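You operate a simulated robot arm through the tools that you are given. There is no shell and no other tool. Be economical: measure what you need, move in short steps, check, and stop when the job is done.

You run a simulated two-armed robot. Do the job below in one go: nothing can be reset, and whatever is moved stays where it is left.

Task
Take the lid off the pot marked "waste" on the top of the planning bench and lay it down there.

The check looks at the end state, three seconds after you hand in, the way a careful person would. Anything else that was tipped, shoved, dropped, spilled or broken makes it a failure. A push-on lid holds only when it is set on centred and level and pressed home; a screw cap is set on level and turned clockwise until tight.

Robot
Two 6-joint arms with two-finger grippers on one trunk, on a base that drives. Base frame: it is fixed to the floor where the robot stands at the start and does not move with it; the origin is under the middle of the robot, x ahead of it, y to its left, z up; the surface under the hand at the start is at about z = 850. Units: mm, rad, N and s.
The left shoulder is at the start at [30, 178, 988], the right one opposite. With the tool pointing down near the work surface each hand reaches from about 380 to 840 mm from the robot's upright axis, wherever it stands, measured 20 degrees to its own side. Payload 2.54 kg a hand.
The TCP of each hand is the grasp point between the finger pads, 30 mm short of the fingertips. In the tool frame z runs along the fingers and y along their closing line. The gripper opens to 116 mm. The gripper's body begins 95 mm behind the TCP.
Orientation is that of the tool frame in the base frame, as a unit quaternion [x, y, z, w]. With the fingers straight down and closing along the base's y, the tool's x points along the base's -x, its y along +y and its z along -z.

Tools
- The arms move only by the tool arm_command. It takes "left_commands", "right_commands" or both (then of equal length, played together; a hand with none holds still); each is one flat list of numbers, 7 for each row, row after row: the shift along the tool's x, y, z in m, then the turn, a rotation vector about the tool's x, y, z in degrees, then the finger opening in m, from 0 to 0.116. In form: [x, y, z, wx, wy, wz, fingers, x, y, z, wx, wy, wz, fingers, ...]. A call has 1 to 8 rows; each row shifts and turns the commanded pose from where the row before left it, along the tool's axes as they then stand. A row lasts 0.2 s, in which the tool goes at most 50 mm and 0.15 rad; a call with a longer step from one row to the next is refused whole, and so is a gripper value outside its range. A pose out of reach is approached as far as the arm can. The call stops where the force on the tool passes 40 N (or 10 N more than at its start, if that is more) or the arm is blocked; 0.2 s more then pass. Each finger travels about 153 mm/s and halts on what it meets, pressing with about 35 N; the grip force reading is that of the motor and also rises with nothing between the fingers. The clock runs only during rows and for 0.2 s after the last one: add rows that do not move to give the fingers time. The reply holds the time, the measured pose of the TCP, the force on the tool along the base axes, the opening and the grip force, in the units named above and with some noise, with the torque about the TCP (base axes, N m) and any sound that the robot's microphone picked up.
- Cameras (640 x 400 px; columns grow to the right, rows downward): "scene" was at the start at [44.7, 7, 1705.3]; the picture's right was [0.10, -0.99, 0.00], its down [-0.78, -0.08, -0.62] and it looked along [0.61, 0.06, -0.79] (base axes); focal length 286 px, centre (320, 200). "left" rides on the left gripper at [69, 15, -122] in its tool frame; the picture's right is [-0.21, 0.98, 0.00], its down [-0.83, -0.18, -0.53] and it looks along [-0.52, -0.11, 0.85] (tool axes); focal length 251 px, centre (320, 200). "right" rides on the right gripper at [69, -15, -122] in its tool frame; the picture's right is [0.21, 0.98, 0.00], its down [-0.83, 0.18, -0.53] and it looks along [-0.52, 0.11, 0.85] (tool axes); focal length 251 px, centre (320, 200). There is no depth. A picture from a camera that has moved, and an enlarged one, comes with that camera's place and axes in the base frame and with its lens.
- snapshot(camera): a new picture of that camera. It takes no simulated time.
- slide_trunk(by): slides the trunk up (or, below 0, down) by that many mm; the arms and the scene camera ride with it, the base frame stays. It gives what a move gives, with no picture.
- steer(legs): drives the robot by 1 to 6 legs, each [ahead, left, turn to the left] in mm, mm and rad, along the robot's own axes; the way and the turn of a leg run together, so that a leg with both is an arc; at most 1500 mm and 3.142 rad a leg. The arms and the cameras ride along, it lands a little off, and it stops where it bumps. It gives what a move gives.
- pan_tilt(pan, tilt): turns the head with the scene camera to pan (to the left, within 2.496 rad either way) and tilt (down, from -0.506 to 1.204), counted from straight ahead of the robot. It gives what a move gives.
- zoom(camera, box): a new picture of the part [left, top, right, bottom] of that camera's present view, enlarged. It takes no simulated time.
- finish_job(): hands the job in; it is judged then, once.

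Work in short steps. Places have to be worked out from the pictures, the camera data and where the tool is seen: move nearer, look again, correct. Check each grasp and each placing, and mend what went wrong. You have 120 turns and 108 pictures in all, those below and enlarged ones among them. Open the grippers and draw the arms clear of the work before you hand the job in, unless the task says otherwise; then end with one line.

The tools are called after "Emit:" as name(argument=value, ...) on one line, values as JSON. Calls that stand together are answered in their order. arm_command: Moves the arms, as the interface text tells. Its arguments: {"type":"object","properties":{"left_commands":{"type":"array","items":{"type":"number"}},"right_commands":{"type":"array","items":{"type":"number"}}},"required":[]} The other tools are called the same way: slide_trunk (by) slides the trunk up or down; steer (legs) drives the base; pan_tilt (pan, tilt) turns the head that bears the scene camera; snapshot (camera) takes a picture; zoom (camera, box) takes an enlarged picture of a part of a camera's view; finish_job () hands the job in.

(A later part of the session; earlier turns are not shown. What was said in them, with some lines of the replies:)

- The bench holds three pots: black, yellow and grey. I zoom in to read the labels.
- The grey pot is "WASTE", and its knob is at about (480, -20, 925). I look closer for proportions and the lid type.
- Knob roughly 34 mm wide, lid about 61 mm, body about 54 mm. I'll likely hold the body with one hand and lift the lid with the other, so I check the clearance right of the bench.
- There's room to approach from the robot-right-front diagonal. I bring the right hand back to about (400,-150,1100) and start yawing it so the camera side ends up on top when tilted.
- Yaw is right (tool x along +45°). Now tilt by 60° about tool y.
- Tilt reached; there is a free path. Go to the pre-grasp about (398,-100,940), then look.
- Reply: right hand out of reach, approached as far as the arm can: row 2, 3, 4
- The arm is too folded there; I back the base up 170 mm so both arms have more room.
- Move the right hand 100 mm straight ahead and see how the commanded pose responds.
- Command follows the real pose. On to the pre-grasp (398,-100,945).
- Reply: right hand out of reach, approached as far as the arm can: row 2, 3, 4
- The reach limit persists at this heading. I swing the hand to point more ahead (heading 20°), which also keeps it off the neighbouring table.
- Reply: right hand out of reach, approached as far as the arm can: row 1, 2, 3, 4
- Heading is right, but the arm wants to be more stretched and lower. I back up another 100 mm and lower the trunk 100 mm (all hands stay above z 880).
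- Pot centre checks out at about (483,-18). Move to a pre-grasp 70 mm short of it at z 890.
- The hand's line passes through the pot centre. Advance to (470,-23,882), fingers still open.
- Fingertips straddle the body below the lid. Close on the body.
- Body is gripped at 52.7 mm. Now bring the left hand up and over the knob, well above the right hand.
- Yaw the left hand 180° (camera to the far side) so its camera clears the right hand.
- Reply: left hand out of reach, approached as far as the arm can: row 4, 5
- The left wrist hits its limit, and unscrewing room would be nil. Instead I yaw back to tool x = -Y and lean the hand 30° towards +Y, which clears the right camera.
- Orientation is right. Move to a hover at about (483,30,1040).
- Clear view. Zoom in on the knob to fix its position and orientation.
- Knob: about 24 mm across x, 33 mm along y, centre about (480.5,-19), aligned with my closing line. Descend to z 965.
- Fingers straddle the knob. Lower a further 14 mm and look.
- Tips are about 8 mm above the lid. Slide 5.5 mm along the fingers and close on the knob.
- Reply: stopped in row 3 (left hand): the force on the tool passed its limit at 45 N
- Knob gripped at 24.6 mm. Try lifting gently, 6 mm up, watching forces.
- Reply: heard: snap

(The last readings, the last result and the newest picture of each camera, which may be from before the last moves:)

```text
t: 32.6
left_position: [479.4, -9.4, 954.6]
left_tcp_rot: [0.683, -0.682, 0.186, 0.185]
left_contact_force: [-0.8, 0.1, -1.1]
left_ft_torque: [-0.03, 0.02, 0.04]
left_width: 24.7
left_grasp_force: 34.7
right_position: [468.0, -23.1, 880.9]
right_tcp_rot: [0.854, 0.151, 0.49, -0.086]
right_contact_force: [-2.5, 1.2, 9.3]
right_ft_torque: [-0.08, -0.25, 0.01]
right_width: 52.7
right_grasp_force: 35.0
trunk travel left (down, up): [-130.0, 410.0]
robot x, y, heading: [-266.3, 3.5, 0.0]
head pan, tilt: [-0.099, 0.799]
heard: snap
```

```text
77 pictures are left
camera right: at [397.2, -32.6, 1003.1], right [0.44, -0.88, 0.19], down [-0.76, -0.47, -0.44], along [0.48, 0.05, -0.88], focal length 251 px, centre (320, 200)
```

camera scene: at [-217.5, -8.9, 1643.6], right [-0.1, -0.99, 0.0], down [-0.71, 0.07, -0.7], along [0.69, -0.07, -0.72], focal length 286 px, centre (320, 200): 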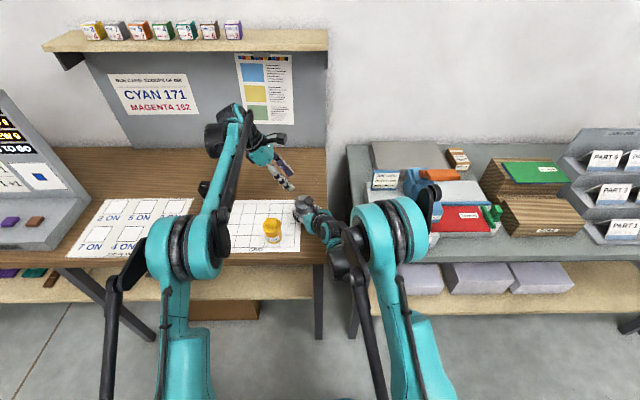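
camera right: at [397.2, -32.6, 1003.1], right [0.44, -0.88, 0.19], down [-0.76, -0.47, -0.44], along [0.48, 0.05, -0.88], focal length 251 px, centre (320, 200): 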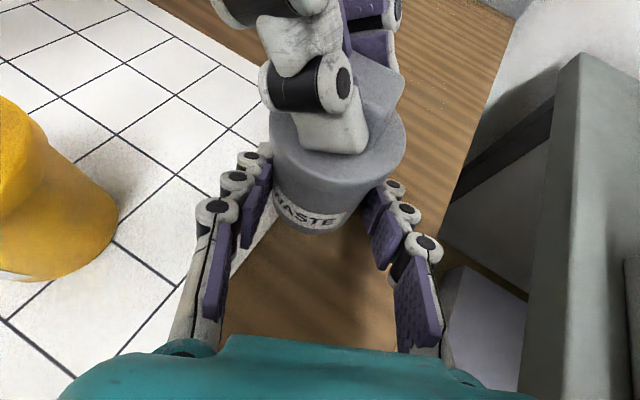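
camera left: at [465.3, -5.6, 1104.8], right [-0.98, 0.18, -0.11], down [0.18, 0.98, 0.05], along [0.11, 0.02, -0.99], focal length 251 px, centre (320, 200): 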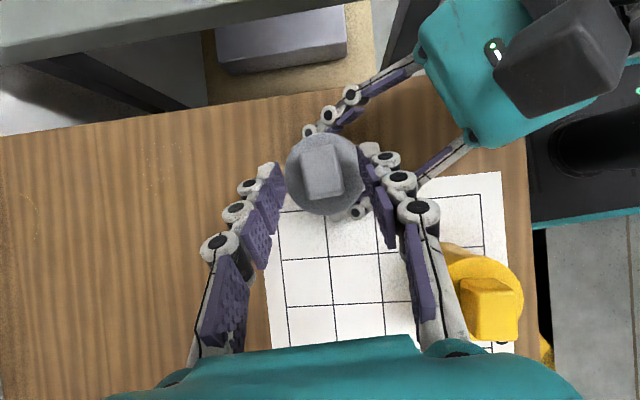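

A snap: the push-on lid popped free. Lift 60 mm further, straight up.

Emit:
arm_command(left_commands=[0.005, 0, -0.0086, 0, 0, 0, 0.01, 0.005, 0, -0.0086, 0, 0, 0, 0.01, 0.0075, 0, -0.013, 0, 0, 0, 0.01, 0.0075, 0, -0.013, 0, 0, 0, 0.01, 0.0075, 0, -0.013, 0, 0, 0, 0.01])

Emit:
snapshot(camera="right")

Emit:
snapshot(camera="left")

```text
t: 33.8
left_position: [479.6, -8.8, 1019.7]
left_tcp_rot: [0.683, -0.682, 0.186, 0.186]
left_contact_force: [0.3, -0.1, -0.9]
left_ft_torque: [0.01, -0.01, 0.0]
left_width: 24.5
left_grasp_force: 35.5
right_position: [469.7, -23.3, 880.7]
right_tcp_rot: [0.854, 0.15, 0.49, -0.086]
right_contact_force: [0.8, 1.6, 13.3]
right_ft_torque: [0.04, -0.32, 0.01]
right_width: 52.7
right_grasp_force: 35.2
trunk travel left (down, up): [-130.0, 410.0]
robot x, y, heading: [-269.9, 1.1, -0.001]
head pan, tilt: [-0.099, 0.799]
```

```text
76 pictures are left
camera right: at [397.2, -32.6, 1003.0], right [0.44, -0.88, 0.19], down [-0.76, -0.47, -0.44], along [0.48, 0.05, -0.88], focal length 251 px, centre (320, 200)
```

right: 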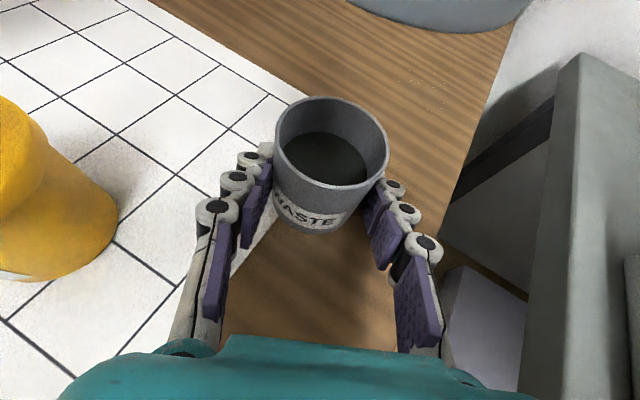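

```text
75 pictures are left
camera left: at [464.7, -6.7, 1160.3], right [-0.98, 0.18, -0.11], down [0.18, 0.98, 0.04], along [0.11, 0.02, -0.99], focal length 251 px, centre (320, 200)
```

left: 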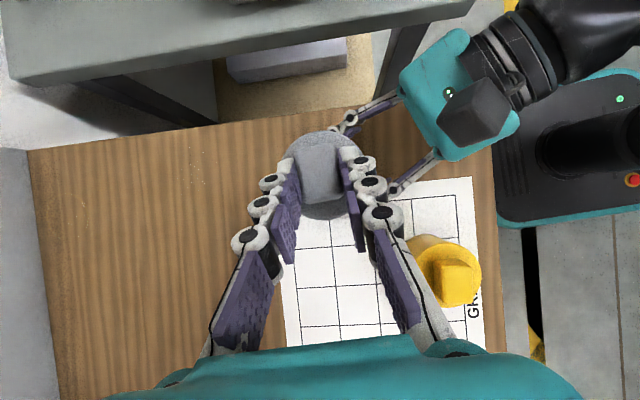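

Lid is off and held; the pot stands open. Release the pot with the right hand and back out along the approach line, then up.

Emit:
arm_command(right_commands=[0, 0, 0, 0, 0, 0, 0.065, 0, 0, 0, 0, 0, 0, 0.09, 0, 0, 0, 0, 0, 0, 0.09, -0.0094, 0, -0.021, 0, 0, 0, 0.09, -0.0094, 0, -0.021, 0, 0, 0, 0.09, -0.0094, 0, -0.021, 0, 0, 0, 0.09, -0.0047, 0, -0.04, 0, 0, 0, 0.09, 0, 0, -0.04, 0, 0, 0, 0.09])

Emit:
snapshot(camera="right")

```text
t: 35.6
left_position: [479.2, -8.7, 1019.8]
left_tcp_rot: [0.683, -0.682, 0.186, 0.185]
left_contact_force: [-0.8, -0.4, 0.3]
left_ft_torque: [-0.02, -0.06, 0.02]
left_width: 24.7
left_grasp_force: 35.1
right_position: [339.0, -72.6, 927.6]
right_tcp_rot: [0.855, 0.152, 0.488, -0.086]
right_contact_force: [0.1, -0.3, 0.1]
right_ft_torque: [0.0, -0.02, -0.01]
right_width: 90.3
right_grasp_force: 0.0
right hand out of reach, approached as far as the arm can: row 8
trunk travel left (down, up): [-130.0, 410.0]
robot x, y, heading: [-268.3, 0.1, -0.0]
head pan, tilt: [-0.099, 0.799]
```

```text
74 pictures are left
camera right: at [268.1, -81.8, 1049.5], right [0.44, -0.88, 0.19], down [-0.76, -0.47, -0.44], along [0.47, 0.05, -0.88], focal length 251 px, centre (320, 200)
```

right: 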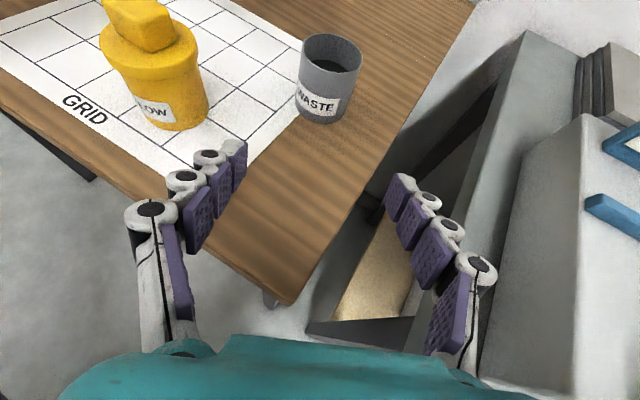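

The pot stands undisturbed. Raise the right hand and move the left with the lid toward clear wood at the back (about x 600, y 80).

Emit:
arm_command(right_commands=[0.035, 0, -0.02, 0, 0, 0, 0.09, 0.035, 0, -0.02, 0, 0, 0, 0.09, 0.035, 0, -0.02, 0, 0, 0, 0.09, 0.035, 0, -0.02, 0, 0, 0, 0.09], left_commands=[-0.0194, -0.03, -0.0114, 0, 0, 0, 0.01, -0.0194, -0.03, -0.0114, 0, 0, 0, 0.01, -0.0194, -0.03, -0.0114, 0, 0, 0, 0.01, -0.0194, -0.03, -0.0114, 0, 0, 0, 0.01])

Emit:
snapshot(camera="left")

Emit:
snapshot(camera="scene")

```text
t: 36.6
left_position: [525.7, 69.2, 1009.7]
left_tcp_rot: [0.683, -0.682, 0.185, 0.185]
left_contact_force: [0.0, 0.1, 0.5]
left_ft_torque: [-0.01, -0.01, 0.01]
left_width: 24.6
left_grasp_force: 35.5
left hand out of reach, approached as far as the arm can: row 2, 3, 4
right_position: [339.5, -70.3, 1089.6]
right_tcp_rot: [0.854, 0.152, 0.49, -0.086]
right_contact_force: [-0.8, -0.1, 0.6]
right_ft_torque: [0.0, -0.01, -0.04]
right_width: 90.1
right_grasp_force: 0.1
trunk travel left (down, up): [-130.0, 410.0]
robot x, y, heading: [-268.3, 6.8, 0.007]
head pan, tilt: [-0.099, 0.799]
```

```text
73 pictures are left
camera left: at [510.2, 71.6, 1150.1], right [-0.98, 0.18, -0.11], down [0.18, 0.98, 0.04], along [0.11, 0.02, -0.99], focal length 251 px, centre (320, 200)
```

left: 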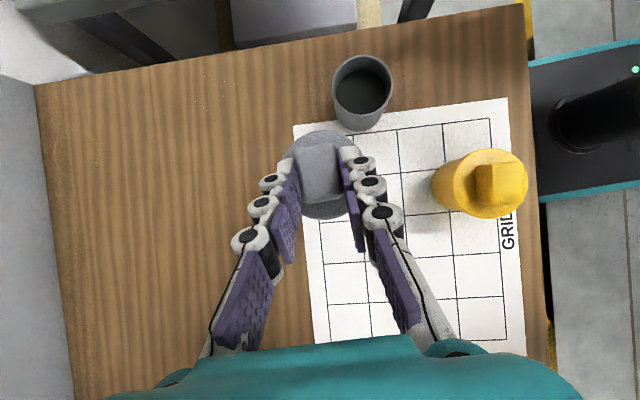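

```text
72 pictures are left
camera scene: at [-218.4, -7.7, 1643.6], right [-0.1, -0.99, 0.0], down [-0.71, 0.07, -0.7], along [0.69, -0.07, -0.72], focal length 286 px, centre (320, 200)
```

scene: 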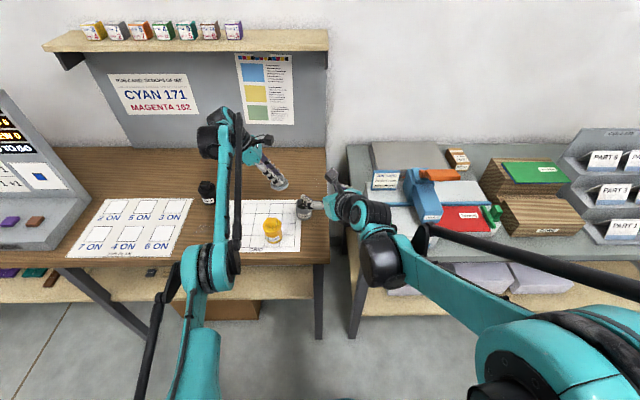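

Out of reach beyond that; drive the base 110 mm ahead with everything high.

Emit:
steer(legs=[[110, 0, 0]])

Emit:
snapshot(camera="left")

```text
t: 37.8
left_position: [638.6, 68.1, 1008.7]
left_tcp_rot: [0.683, -0.682, 0.184, 0.186]
left_contact_force: [0.1, 0.8, -0.9]
left_ft_torque: [-0.01, 0.06, -0.04]
left_width: 24.8
left_grasp_force: 34.8
right_position: [454.7, -72.3, 1089.6]
right_tcp_rot: [0.855, 0.151, 0.488, -0.087]
right_contact_force: [0.3, 0.0, -0.3]
right_ft_torque: [-0.02, 0.0, 0.04]
right_width: 90.0
right_grasp_force: 0.1
trunk travel left (down, up): [-130.0, 410.0]
robot x, y, heading: [-157.4, -1.3, -0.006]
head pan, tilt: [-0.099, 0.799]
```

```text
71 pictures are left
camera left: at [624.1, 70.1, 1148.5], right [-0.98, 0.18, -0.11], down [0.18, 0.98, 0.04], along [0.11, 0.02, -0.99], focal length 251 px, centre (320, 200)
```

left: 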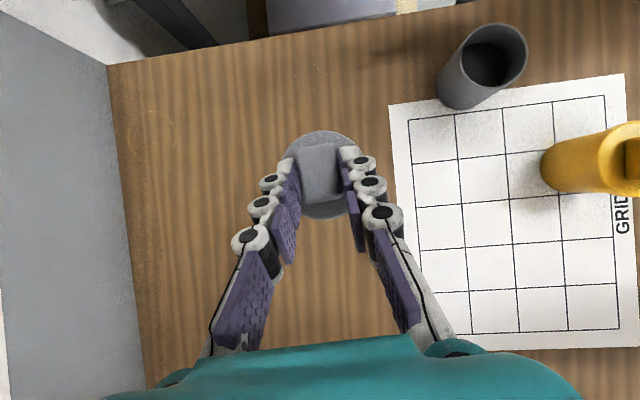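

Clear wood beneath the lid. Lower vertically to z 915.

Emit:
arm_command(left_commands=[-0.0159, 0, 0.027, 0, 0, 0, 0.01, -0.0159, 0, 0.027, 0, 0, 0, 0.01, -0.0159, 0, 0.027, 0, 0, 0, 0.01])

Emit:
snapshot(camera="right")

Emit:
snapshot(camera="left")

```text
t: 38.6
left_position: [649.2, 68.1, 916.8]
left_tcp_rot: [0.683, -0.682, 0.185, 0.186]
left_contact_force: [-0.3, -0.2, 0.0]
left_ft_torque: [-0.01, 0.01, 0.0]
left_width: 24.5
left_grasp_force: 35.2
left hand out of reach, approached as far as the arm can: row 1, 2
right_position: [452.1, -71.6, 1089.7]
right_tcp_rot: [0.855, 0.15, 0.489, -0.086]
right_contact_force: [-1.2, 1.4, -0.6]
right_ft_torque: [0.02, -0.02, -0.01]
right_width: 90.1
right_grasp_force: 0.1
trunk travel left (down, up): [-130.0, 410.0]
robot x, y, heading: [-159.3, 1.8, -0.002]
head pan, tilt: [-0.099, 0.799]
```

```text
70 pictures are left
camera right: at [381.6, -80.9, 1211.4], right [0.44, -0.88, 0.19], down [-0.76, -0.47, -0.44], along [0.48, 0.05, -0.88], focal length 251 px, centre (320, 200)
```

right: 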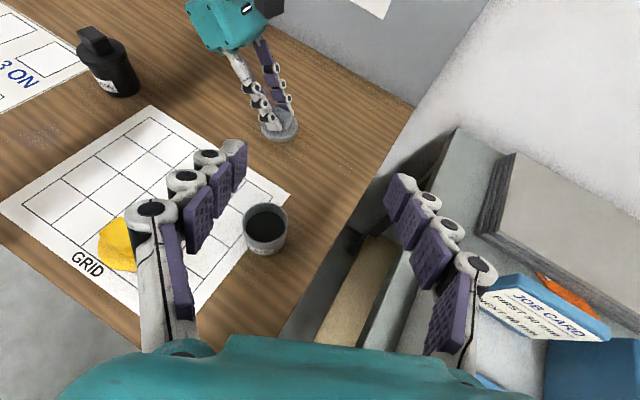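

```text
69 pictures are left
camera left: at [634.4, 71.1, 1056.8], right [-0.98, 0.18, -0.11], down [0.18, 0.98, 0.04], along [0.11, 0.02, -0.99], focal length 251 px, centre (320, 200)
```

left: 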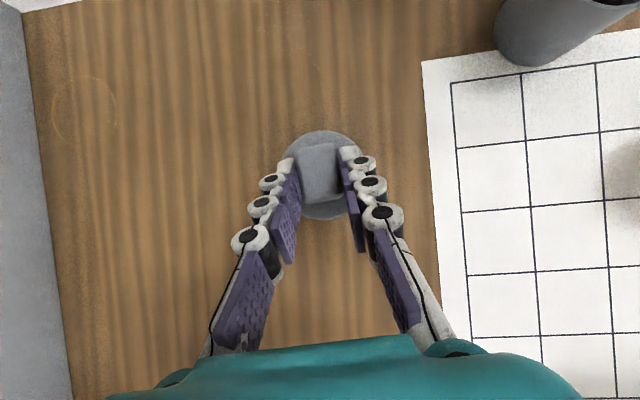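

Lid is level a little above the wood. Lower in 3 mm steps until contact.

Emit:
arm_command(left_commands=[-0.0015, 0, 0.0026, 0, 0, 0, 0.01, -0.0015, 0, 0.0026, 0, 0, 0, 0.01, -0.0015, 0, 0.0026, 0, 0, 0, 0.01])

```text
t: 39.4
left_position: [650.0, 69.3, 908.5]
left_tcp_rot: [-0.682, 0.682, -0.185, -0.186]
left_contact_force: [0.1, 0.2, 0.0]
left_ft_torque: [0.0, 0.05, 0.01]
left_width: 24.5
left_grasp_force: 35.1
right_position: [452.2, -72.5, 1088.5]
right_tcp_rot: [0.854, 0.15, 0.491, -0.086]
right_contact_force: [0.3, 0.1, 0.1]
right_ft_torque: [0.03, -0.02, 0.0]
right_width: 90.1
right_grasp_force: 0.1
trunk travel left (down, up): [-130.0, 410.0]
robot x, y, heading: [-152.9, -0.8, -0.003]
head pan, tilt: [-0.099, 0.799]
```

No contact yet; continue lowering 6 mm.

Emit:
arm_command(left_commands=[-0.001, 0, 0.0017, 0, 0, 0, 0.01, -0.001, 0, 0.0017, 0, 0, 0, 0.01, -0.001, 0, 0.0017, 0, 0, 0, 0.01])

```text
t: 40.2
left_position: [649.9, 68.4, 902.7]
left_tcp_rot: [0.683, -0.682, 0.185, 0.186]
left_contact_force: [-0.3, -0.2, -0.5]
left_ft_torque: [-0.02, 0.0, -0.02]
left_width: 24.7
left_grasp_force: 35.1
right_position: [451.4, -72.9, 1088.1]
right_tcp_rot: [0.854, 0.15, 0.49, -0.085]
right_contact_force: [0.0, -0.8, 0.4]
right_ft_torque: [0.0, -0.05, -0.01]
right_width: 90.0
right_grasp_force: 0.0
trunk travel left (down, up): [-130.0, 410.0]
robot x, y, heading: [-158.3, 1.0, -0.005]
head pan, tilt: [-0.099, 0.799]
```

Emit:
zoom(camera="right", box=[230, 80, 330, 150])

Emit:
arm_command(left_commands=[-0.001, 0, 0.0017, 0, 0, 0, 0.01, -0.001, 0, 0.0017, 0, 0, 0, 0.01])

```text
5.71 times, centred on (280, 115) of right
camera zoom: at [381.1, -81.0, 1211.7], right [0.44, -0.88, 0.19], down [-0.76, -0.47, -0.44], along [0.48, 0.05, -0.88], focal length 1437 px, centre (549, 686)
```

zoom: 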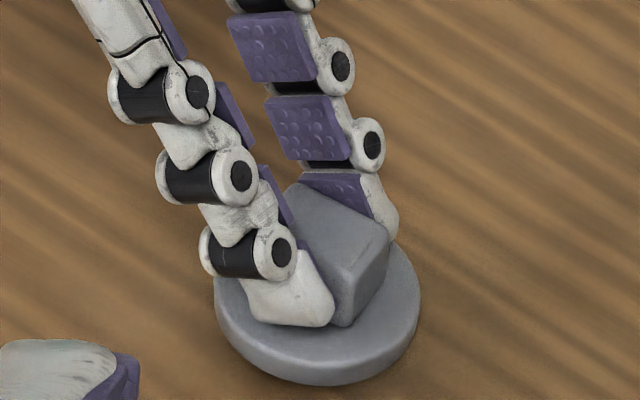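

```text
t: 40.8
left_position: [649.2, 68.2, 898.8]
left_tcp_rot: [0.683, -0.682, 0.184, 0.185]
left_contact_force: [0.5, -0.6, -0.8]
left_ft_torque: [0.0, 0.03, 0.02]
left_width: 24.6
left_grasp_force: 35.2
right_position: [451.1, -72.6, 1090.8]
right_tcp_rot: [0.855, 0.15, 0.489, -0.085]
right_contact_force: [-0.5, 0.1, -1.2]
right_ft_torque: [-0.02, -0.01, 0.01]
right_width: 90.3
right_grasp_force: 0.2
trunk travel left (down, up): [-130.0, 410.0]
robot x, y, heading: [-156.5, 3.8, -0.002]
head pan, tilt: [-0.099, 0.799]
```

Still no contact at 898.8; the rim has some millimetres to go. Continue with small steps.

Emit:
arm_command(left_commands=[-0.001, 0, 0.0017, 0, 0, 0, 0.01, -0.001, 0, 0.0017, 0, 0, 0, 0.01])

Emit:
arm_command(left_commands=[-0.0007, 0, 0.0013, 0, 0, 0, 0.01])

Emit:
arm_command(left_commands=[-0.0007, 0, 0.0013, 0, 0, 0, 0.01])

```text
t: 41.4
left_position: [650.0, 67.8, 895.0]
left_tcp_rot: [-0.682, 0.682, -0.185, -0.186]
left_contact_force: [0.5, -0.7, -0.2]
left_ft_torque: [0.0, -0.01, 0.0]
left_width: 24.7
left_grasp_force: 34.9
right_position: [452.2, -72.9, 1089.2]
right_tcp_rot: [0.855, 0.15, 0.489, -0.086]
right_contact_force: [-0.4, 0.8, -0.2]
right_ft_torque: [0.0, 0.0, -0.01]
right_width: 89.9
right_grasp_force: 0.0
trunk travel left (down, up): [-130.0, 410.0]
robot x, y, heading: [-156.0, 0.0, -0.011]
head pan, tilt: [-0.099, 0.799]
```

```text
t: 41.8
left_position: [649.0, 67.7, 893.5]
left_tcp_rot: [0.682, -0.682, 0.186, 0.186]
left_contact_force: [0.3, -0.4, -0.9]
left_ft_torque: [-0.02, -0.02, -0.03]
left_width: 24.6
left_grasp_force: 35.2
right_position: [452.2, -72.0, 1089.2]
right_tcp_rot: [0.855, 0.151, 0.489, -0.086]
right_contact_force: [0.5, -0.2, 0.0]
right_ft_torque: [0.01, 0.03, 0.01]
right_width: 90.2
right_grasp_force: 0.0
trunk travel left (down, up): [-130.0, 410.0]
robot x, y, heading: [-154.1, 3.3, -0.001]
head pan, tilt: [-0.099, 0.799]
```

```text
t: 42.2
left_position: [650.1, 66.9, 892.9]
left_tcp_rot: [-0.682, 0.683, -0.185, -0.185]
left_contact_force: [0.0, -0.6, -0.7]
left_ft_torque: [-0.02, 0.02, 0.0]
left_width: 24.6
left_grasp_force: 34.5
right_position: [451.7, -72.6, 1088.9]
right_tcp_rot: [0.855, 0.15, 0.49, -0.085]
right_contact_force: [0.2, 0.1, -0.2]
right_ft_torque: [0.0, 0.03, -0.02]
right_width: 89.9
right_grasp_force: 0.1
trunk travel left (down, up): [-130.0, 410.0]
robot x, y, heading: [-156.0, -0.7, -0.0]
head pan, tilt: [-0.099, 0.799]
```

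Emit:
arm_command(left_commands=[-0.0007, 0, 0.0013, 0, 0, 0, 0.01])

Emit:
arm_command(left_commands=[-0.0007, 0, 0.0013, 0, 0, 0, 0.01])

Emit:
zoom(camera="right", box=[230, 80, 330, 150])

```text
t: 42.6
left_position: [649.7, 67.9, 889.5]
left_tcp_rot: [-0.682, 0.683, -0.184, -0.187]
left_contact_force: [-0.1, -0.4, -1.4]
left_ft_torque: [0.0, -0.03, 0.04]
left_width: 24.3
left_grasp_force: 34.8
right_position: [451.9, -72.4, 1089.3]
right_tcp_rot: [0.855, 0.149, 0.49, -0.085]
right_contact_force: [0.8, 0.6, -0.2]
right_ft_torque: [0.03, 0.03, 0.02]
right_width: 90.0
right_grasp_force: 0.0
trunk travel left (down, up): [-130.0, 410.0]
robot x, y, heading: [-157.4, -0.3, 0.0]
head pan, tilt: [-0.099, 0.799]
```

```text
t: 43.0
left_position: [649.7, 67.4, 888.5]
left_tcp_rot: [-0.682, 0.683, -0.185, -0.187]
left_contact_force: [0.5, 0.5, -0.3]
left_ft_torque: [0.03, -0.02, 0.02]
left_width: 24.7
left_grasp_force: 35.5
right_position: [452.0, -71.3, 1090.0]
right_tcp_rot: [0.854, 0.15, 0.49, -0.085]
right_contact_force: [-0.3, 0.5, 1.3]
right_ft_torque: [-0.02, 0.01, -0.01]
right_width: 90.2
right_grasp_force: 0.1
trunk travel left (down, up): [-130.0, 410.0]
robot x, y, heading: [-153.6, 1.0, -0.004]
head pan, tilt: [-0.099, 0.799]
```

```text
5.71 times, centred on (280, 115) of right
camera zoom: at [381.1, -81.0, 1211.7], right [0.44, -0.88, 0.19], down [-0.76, -0.47, -0.44], along [0.48, 0.05, -0.88], focal length 1437 px, centre (549, 686)
```

zoom: 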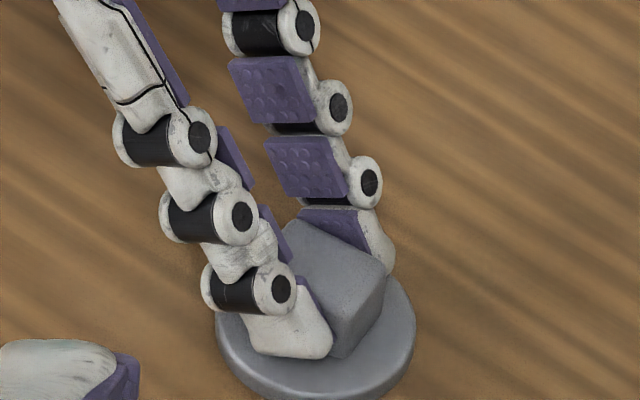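

Very near now; keep stepping 1.5–2 mm until force shows.

Emit:
arm_command(left_commands=[-0.0008, 0, 0.0014, 0, 0, 0, 0.01])

Emit:
arm_command(left_commands=[-0.0008, 0, 0.0014, 0, 0, 0, 0.01])

```text
t: 43.4
left_position: [649.4, 68.2, 886.2]
left_tcp_rot: [-0.682, 0.683, -0.185, -0.186]
left_contact_force: [0.5, 0.3, -0.4]
left_ft_torque: [-0.03, 0.02, 0.01]
left_width: 24.3
left_grasp_force: 35.0
right_position: [451.9, -72.6, 1088.9]
right_tcp_rot: [0.854, 0.15, 0.491, -0.086]
right_contact_force: [-0.1, 0.1, 0.2]
right_ft_torque: [0.0, 0.0, -0.03]
right_width: 90.2
right_grasp_force: 0.0
trunk travel left (down, up): [-130.0, 410.0]
robot x, y, heading: [-160.6, 0.7, 0.0]
head pan, tilt: [-0.099, 0.799]
```

```text
t: 43.8
left_position: [649.1, 67.6, 886.2]
left_tcp_rot: [-0.682, 0.682, -0.186, -0.187]
left_contact_force: [2.8, 0.6, 10.6]
left_ft_torque: [-0.13, -0.12, 0.05]
left_width: 24.6
left_grasp_force: 35.3
right_position: [452.1, -72.5, 1090.3]
right_tcp_rot: [0.854, 0.151, 0.49, -0.086]
right_contact_force: [-0.1, -0.2, -0.3]
right_ft_torque: [0.03, 0.03, 0.0]
right_width: 90.1
right_grasp_force: 0.0
trunk travel left (down, up): [-130.0, 410.0]
robot x, y, heading: [-156.7, -0.5, -0.001]
head pan, tilt: [-0.099, 0.799]
```

Contact (10.6 N). Open the fingers and retreat up along the finger axis.

Emit:
arm_command(left_commands=[0, 0, 0, 0, 0, 0, 0.035, 0, 0, 0, 0, 0, 0, 0.05, 0, 0, 0, 0, 0, 0, 0.05, 0, 0, -0.02, 0, 0, 0, 0.05, 0, 0, -0.04, 0, 0, 0, 0.05, 0, 0, -0.045, 0, 0, 0, 0.06, 0, 0, -0.045, 0, 0, 0, 0.06])

Emit:
snapshot(camera="right")

Emit:
snapshot(camera="left")

```text
t: 45.4
left_position: [632.1, 143.4, 1013.2]
left_tcp_rot: [0.683, -0.682, 0.185, 0.185]
left_contact_force: [-0.4, 0.4, 0.5]
left_ft_torque: [-0.02, -0.02, -0.03]
left_width: 60.2
left_grasp_force: 0.2
left hand out of reach, approached as far as the arm can: row 6, 7
right_position: [451.0, -71.9, 1090.0]
right_tcp_rot: [0.854, 0.15, 0.49, -0.085]
right_contact_force: [0.1, -1.0, 0.5]
right_ft_torque: [-0.02, -0.01, -0.03]
right_width: 90.1
right_grasp_force: 0.0
trunk travel left (down, up): [-130.0, 410.0]
robot x, y, heading: [-155.0, -2.8, -0.001]
head pan, tilt: [-0.099, 0.799]
```

```text
66 pictures are left
camera right: at [380.5, -80.9, 1212.0], right [0.44, -0.88, 0.19], down [-0.76, -0.47, -0.44], along [0.48, 0.05, -0.88], focal length 251 px, centre (320, 200)
```

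right: 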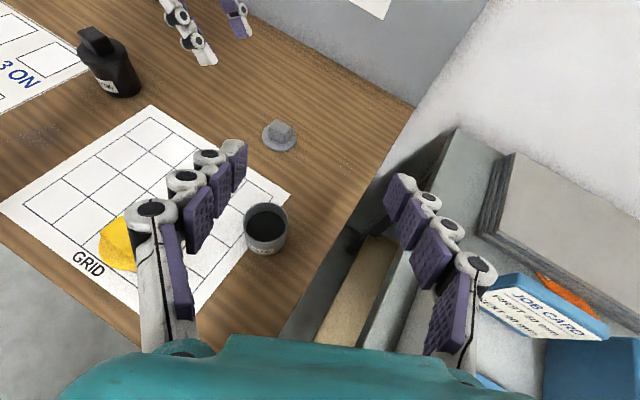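

```text
65 pictures are left
camera left: at [617.0, 145.9, 1154.3], right [-0.98, 0.19, -0.11], down [0.18, 0.98, 0.04], along [0.11, 0.02, -0.99], focal length 251 px, centre (320, 200)
```

left: 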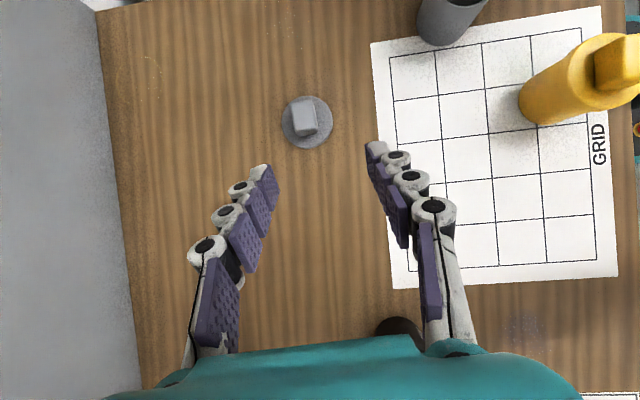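

The lid lies flat on bare wood, and all three pots stand. Back the base off 110 mm to clear both arms, then check.

Emit:
arm_command(left_commands=[0.02, 0, -0.035, 0, 0, 0, 0.08, 0.02, 0, -0.035, 0, 0, 0, 0.08])

Emit:
steer(legs=[[-110, 0, 0]])

Emit:
snapshot(camera="scene")

Emit:
snapshot(camera="right")

```text
t: 46.0
left_position: [610.7, 141.7, 1088.6]
left_tcp_rot: [-0.682, 0.682, -0.186, -0.185]
left_contact_force: [-1.0, -0.4, 0.6]
left_ft_torque: [0.03, 0.01, 0.01]
left_width: 80.2
left_grasp_force: 0.1
left hand out of reach, approached as far as the arm can: row 1, 2
right_position: [450.3, -72.1, 1090.1]
right_tcp_rot: [0.855, 0.15, 0.49, -0.086]
right_contact_force: [0.6, -0.2, 0.4]
right_ft_torque: [-0.03, 0.03, -0.02]
right_width: 90.1
right_grasp_force: 0.0
trunk travel left (down, up): [-130.0, 410.0]
robot x, y, heading: [-160.0, 3.0, -0.005]
head pan, tilt: [-0.099, 0.799]
```

```text
t: 47.2
left_position: [502.9, 139.5, 1086.9]
left_tcp_rot: [-0.681, 0.684, -0.185, -0.186]
left_contact_force: [-1.1, 0.1, 0.9]
left_ft_torque: [0.03, -0.03, 0.04]
left_width: 80.3
left_grasp_force: 0.1
right_position: [342.5, -72.6, 1090.0]
right_tcp_rot: [0.855, 0.15, 0.49, -0.086]
right_contact_force: [-0.6, 0.4, 0.3]
right_ft_torque: [-0.03, 0.02, -0.07]
right_width: 89.9
right_grasp_force: 0.1
trunk travel left (down, up): [-130.0, 410.0]
robot x, y, heading: [-266.5, -1.1, -0.004]
head pan, tilt: [-0.099, 0.799]
```

```text
64 pictures are left
camera scene: at [-217.0, -8.4, 1643.6], right [-0.1, -0.99, 0.0], down [-0.71, 0.07, -0.7], along [0.69, -0.07, -0.72], focal length 286 px, centre (320, 200)
```

scene: 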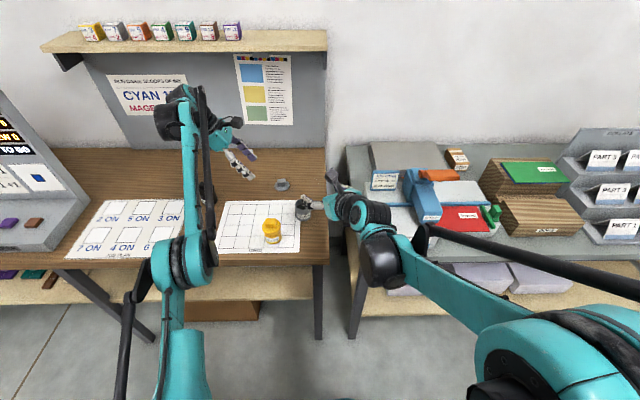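

```text
63 pictures are left
camera right: at [270.3, -81.8, 1212.6], right [0.43, -0.88, 0.19], down [-0.76, -0.47, -0.44], along [0.48, 0.05, -0.88], focal length 251 px, centre (320, 200)
```

right: 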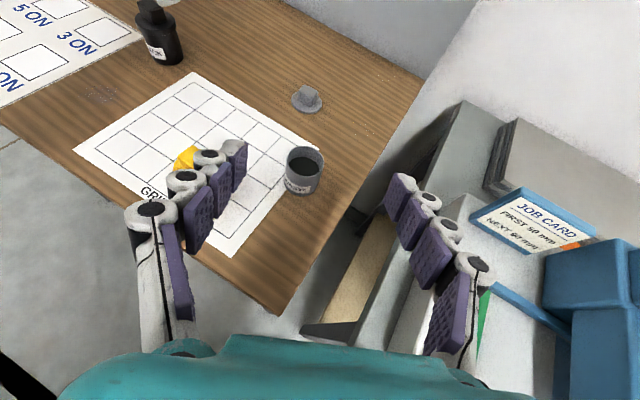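

The pot is open and upright, the lid lies flat on the bench, nothing else has moved, and both arms are clear. I hand in.

Emit:
finish_job()

```text
The job is handed in.
```

The lid is off the "waste" pot and lies flat on bare wood at the back of the planning bench; the pot stands upright where it was and I saw nothing else disturbed.
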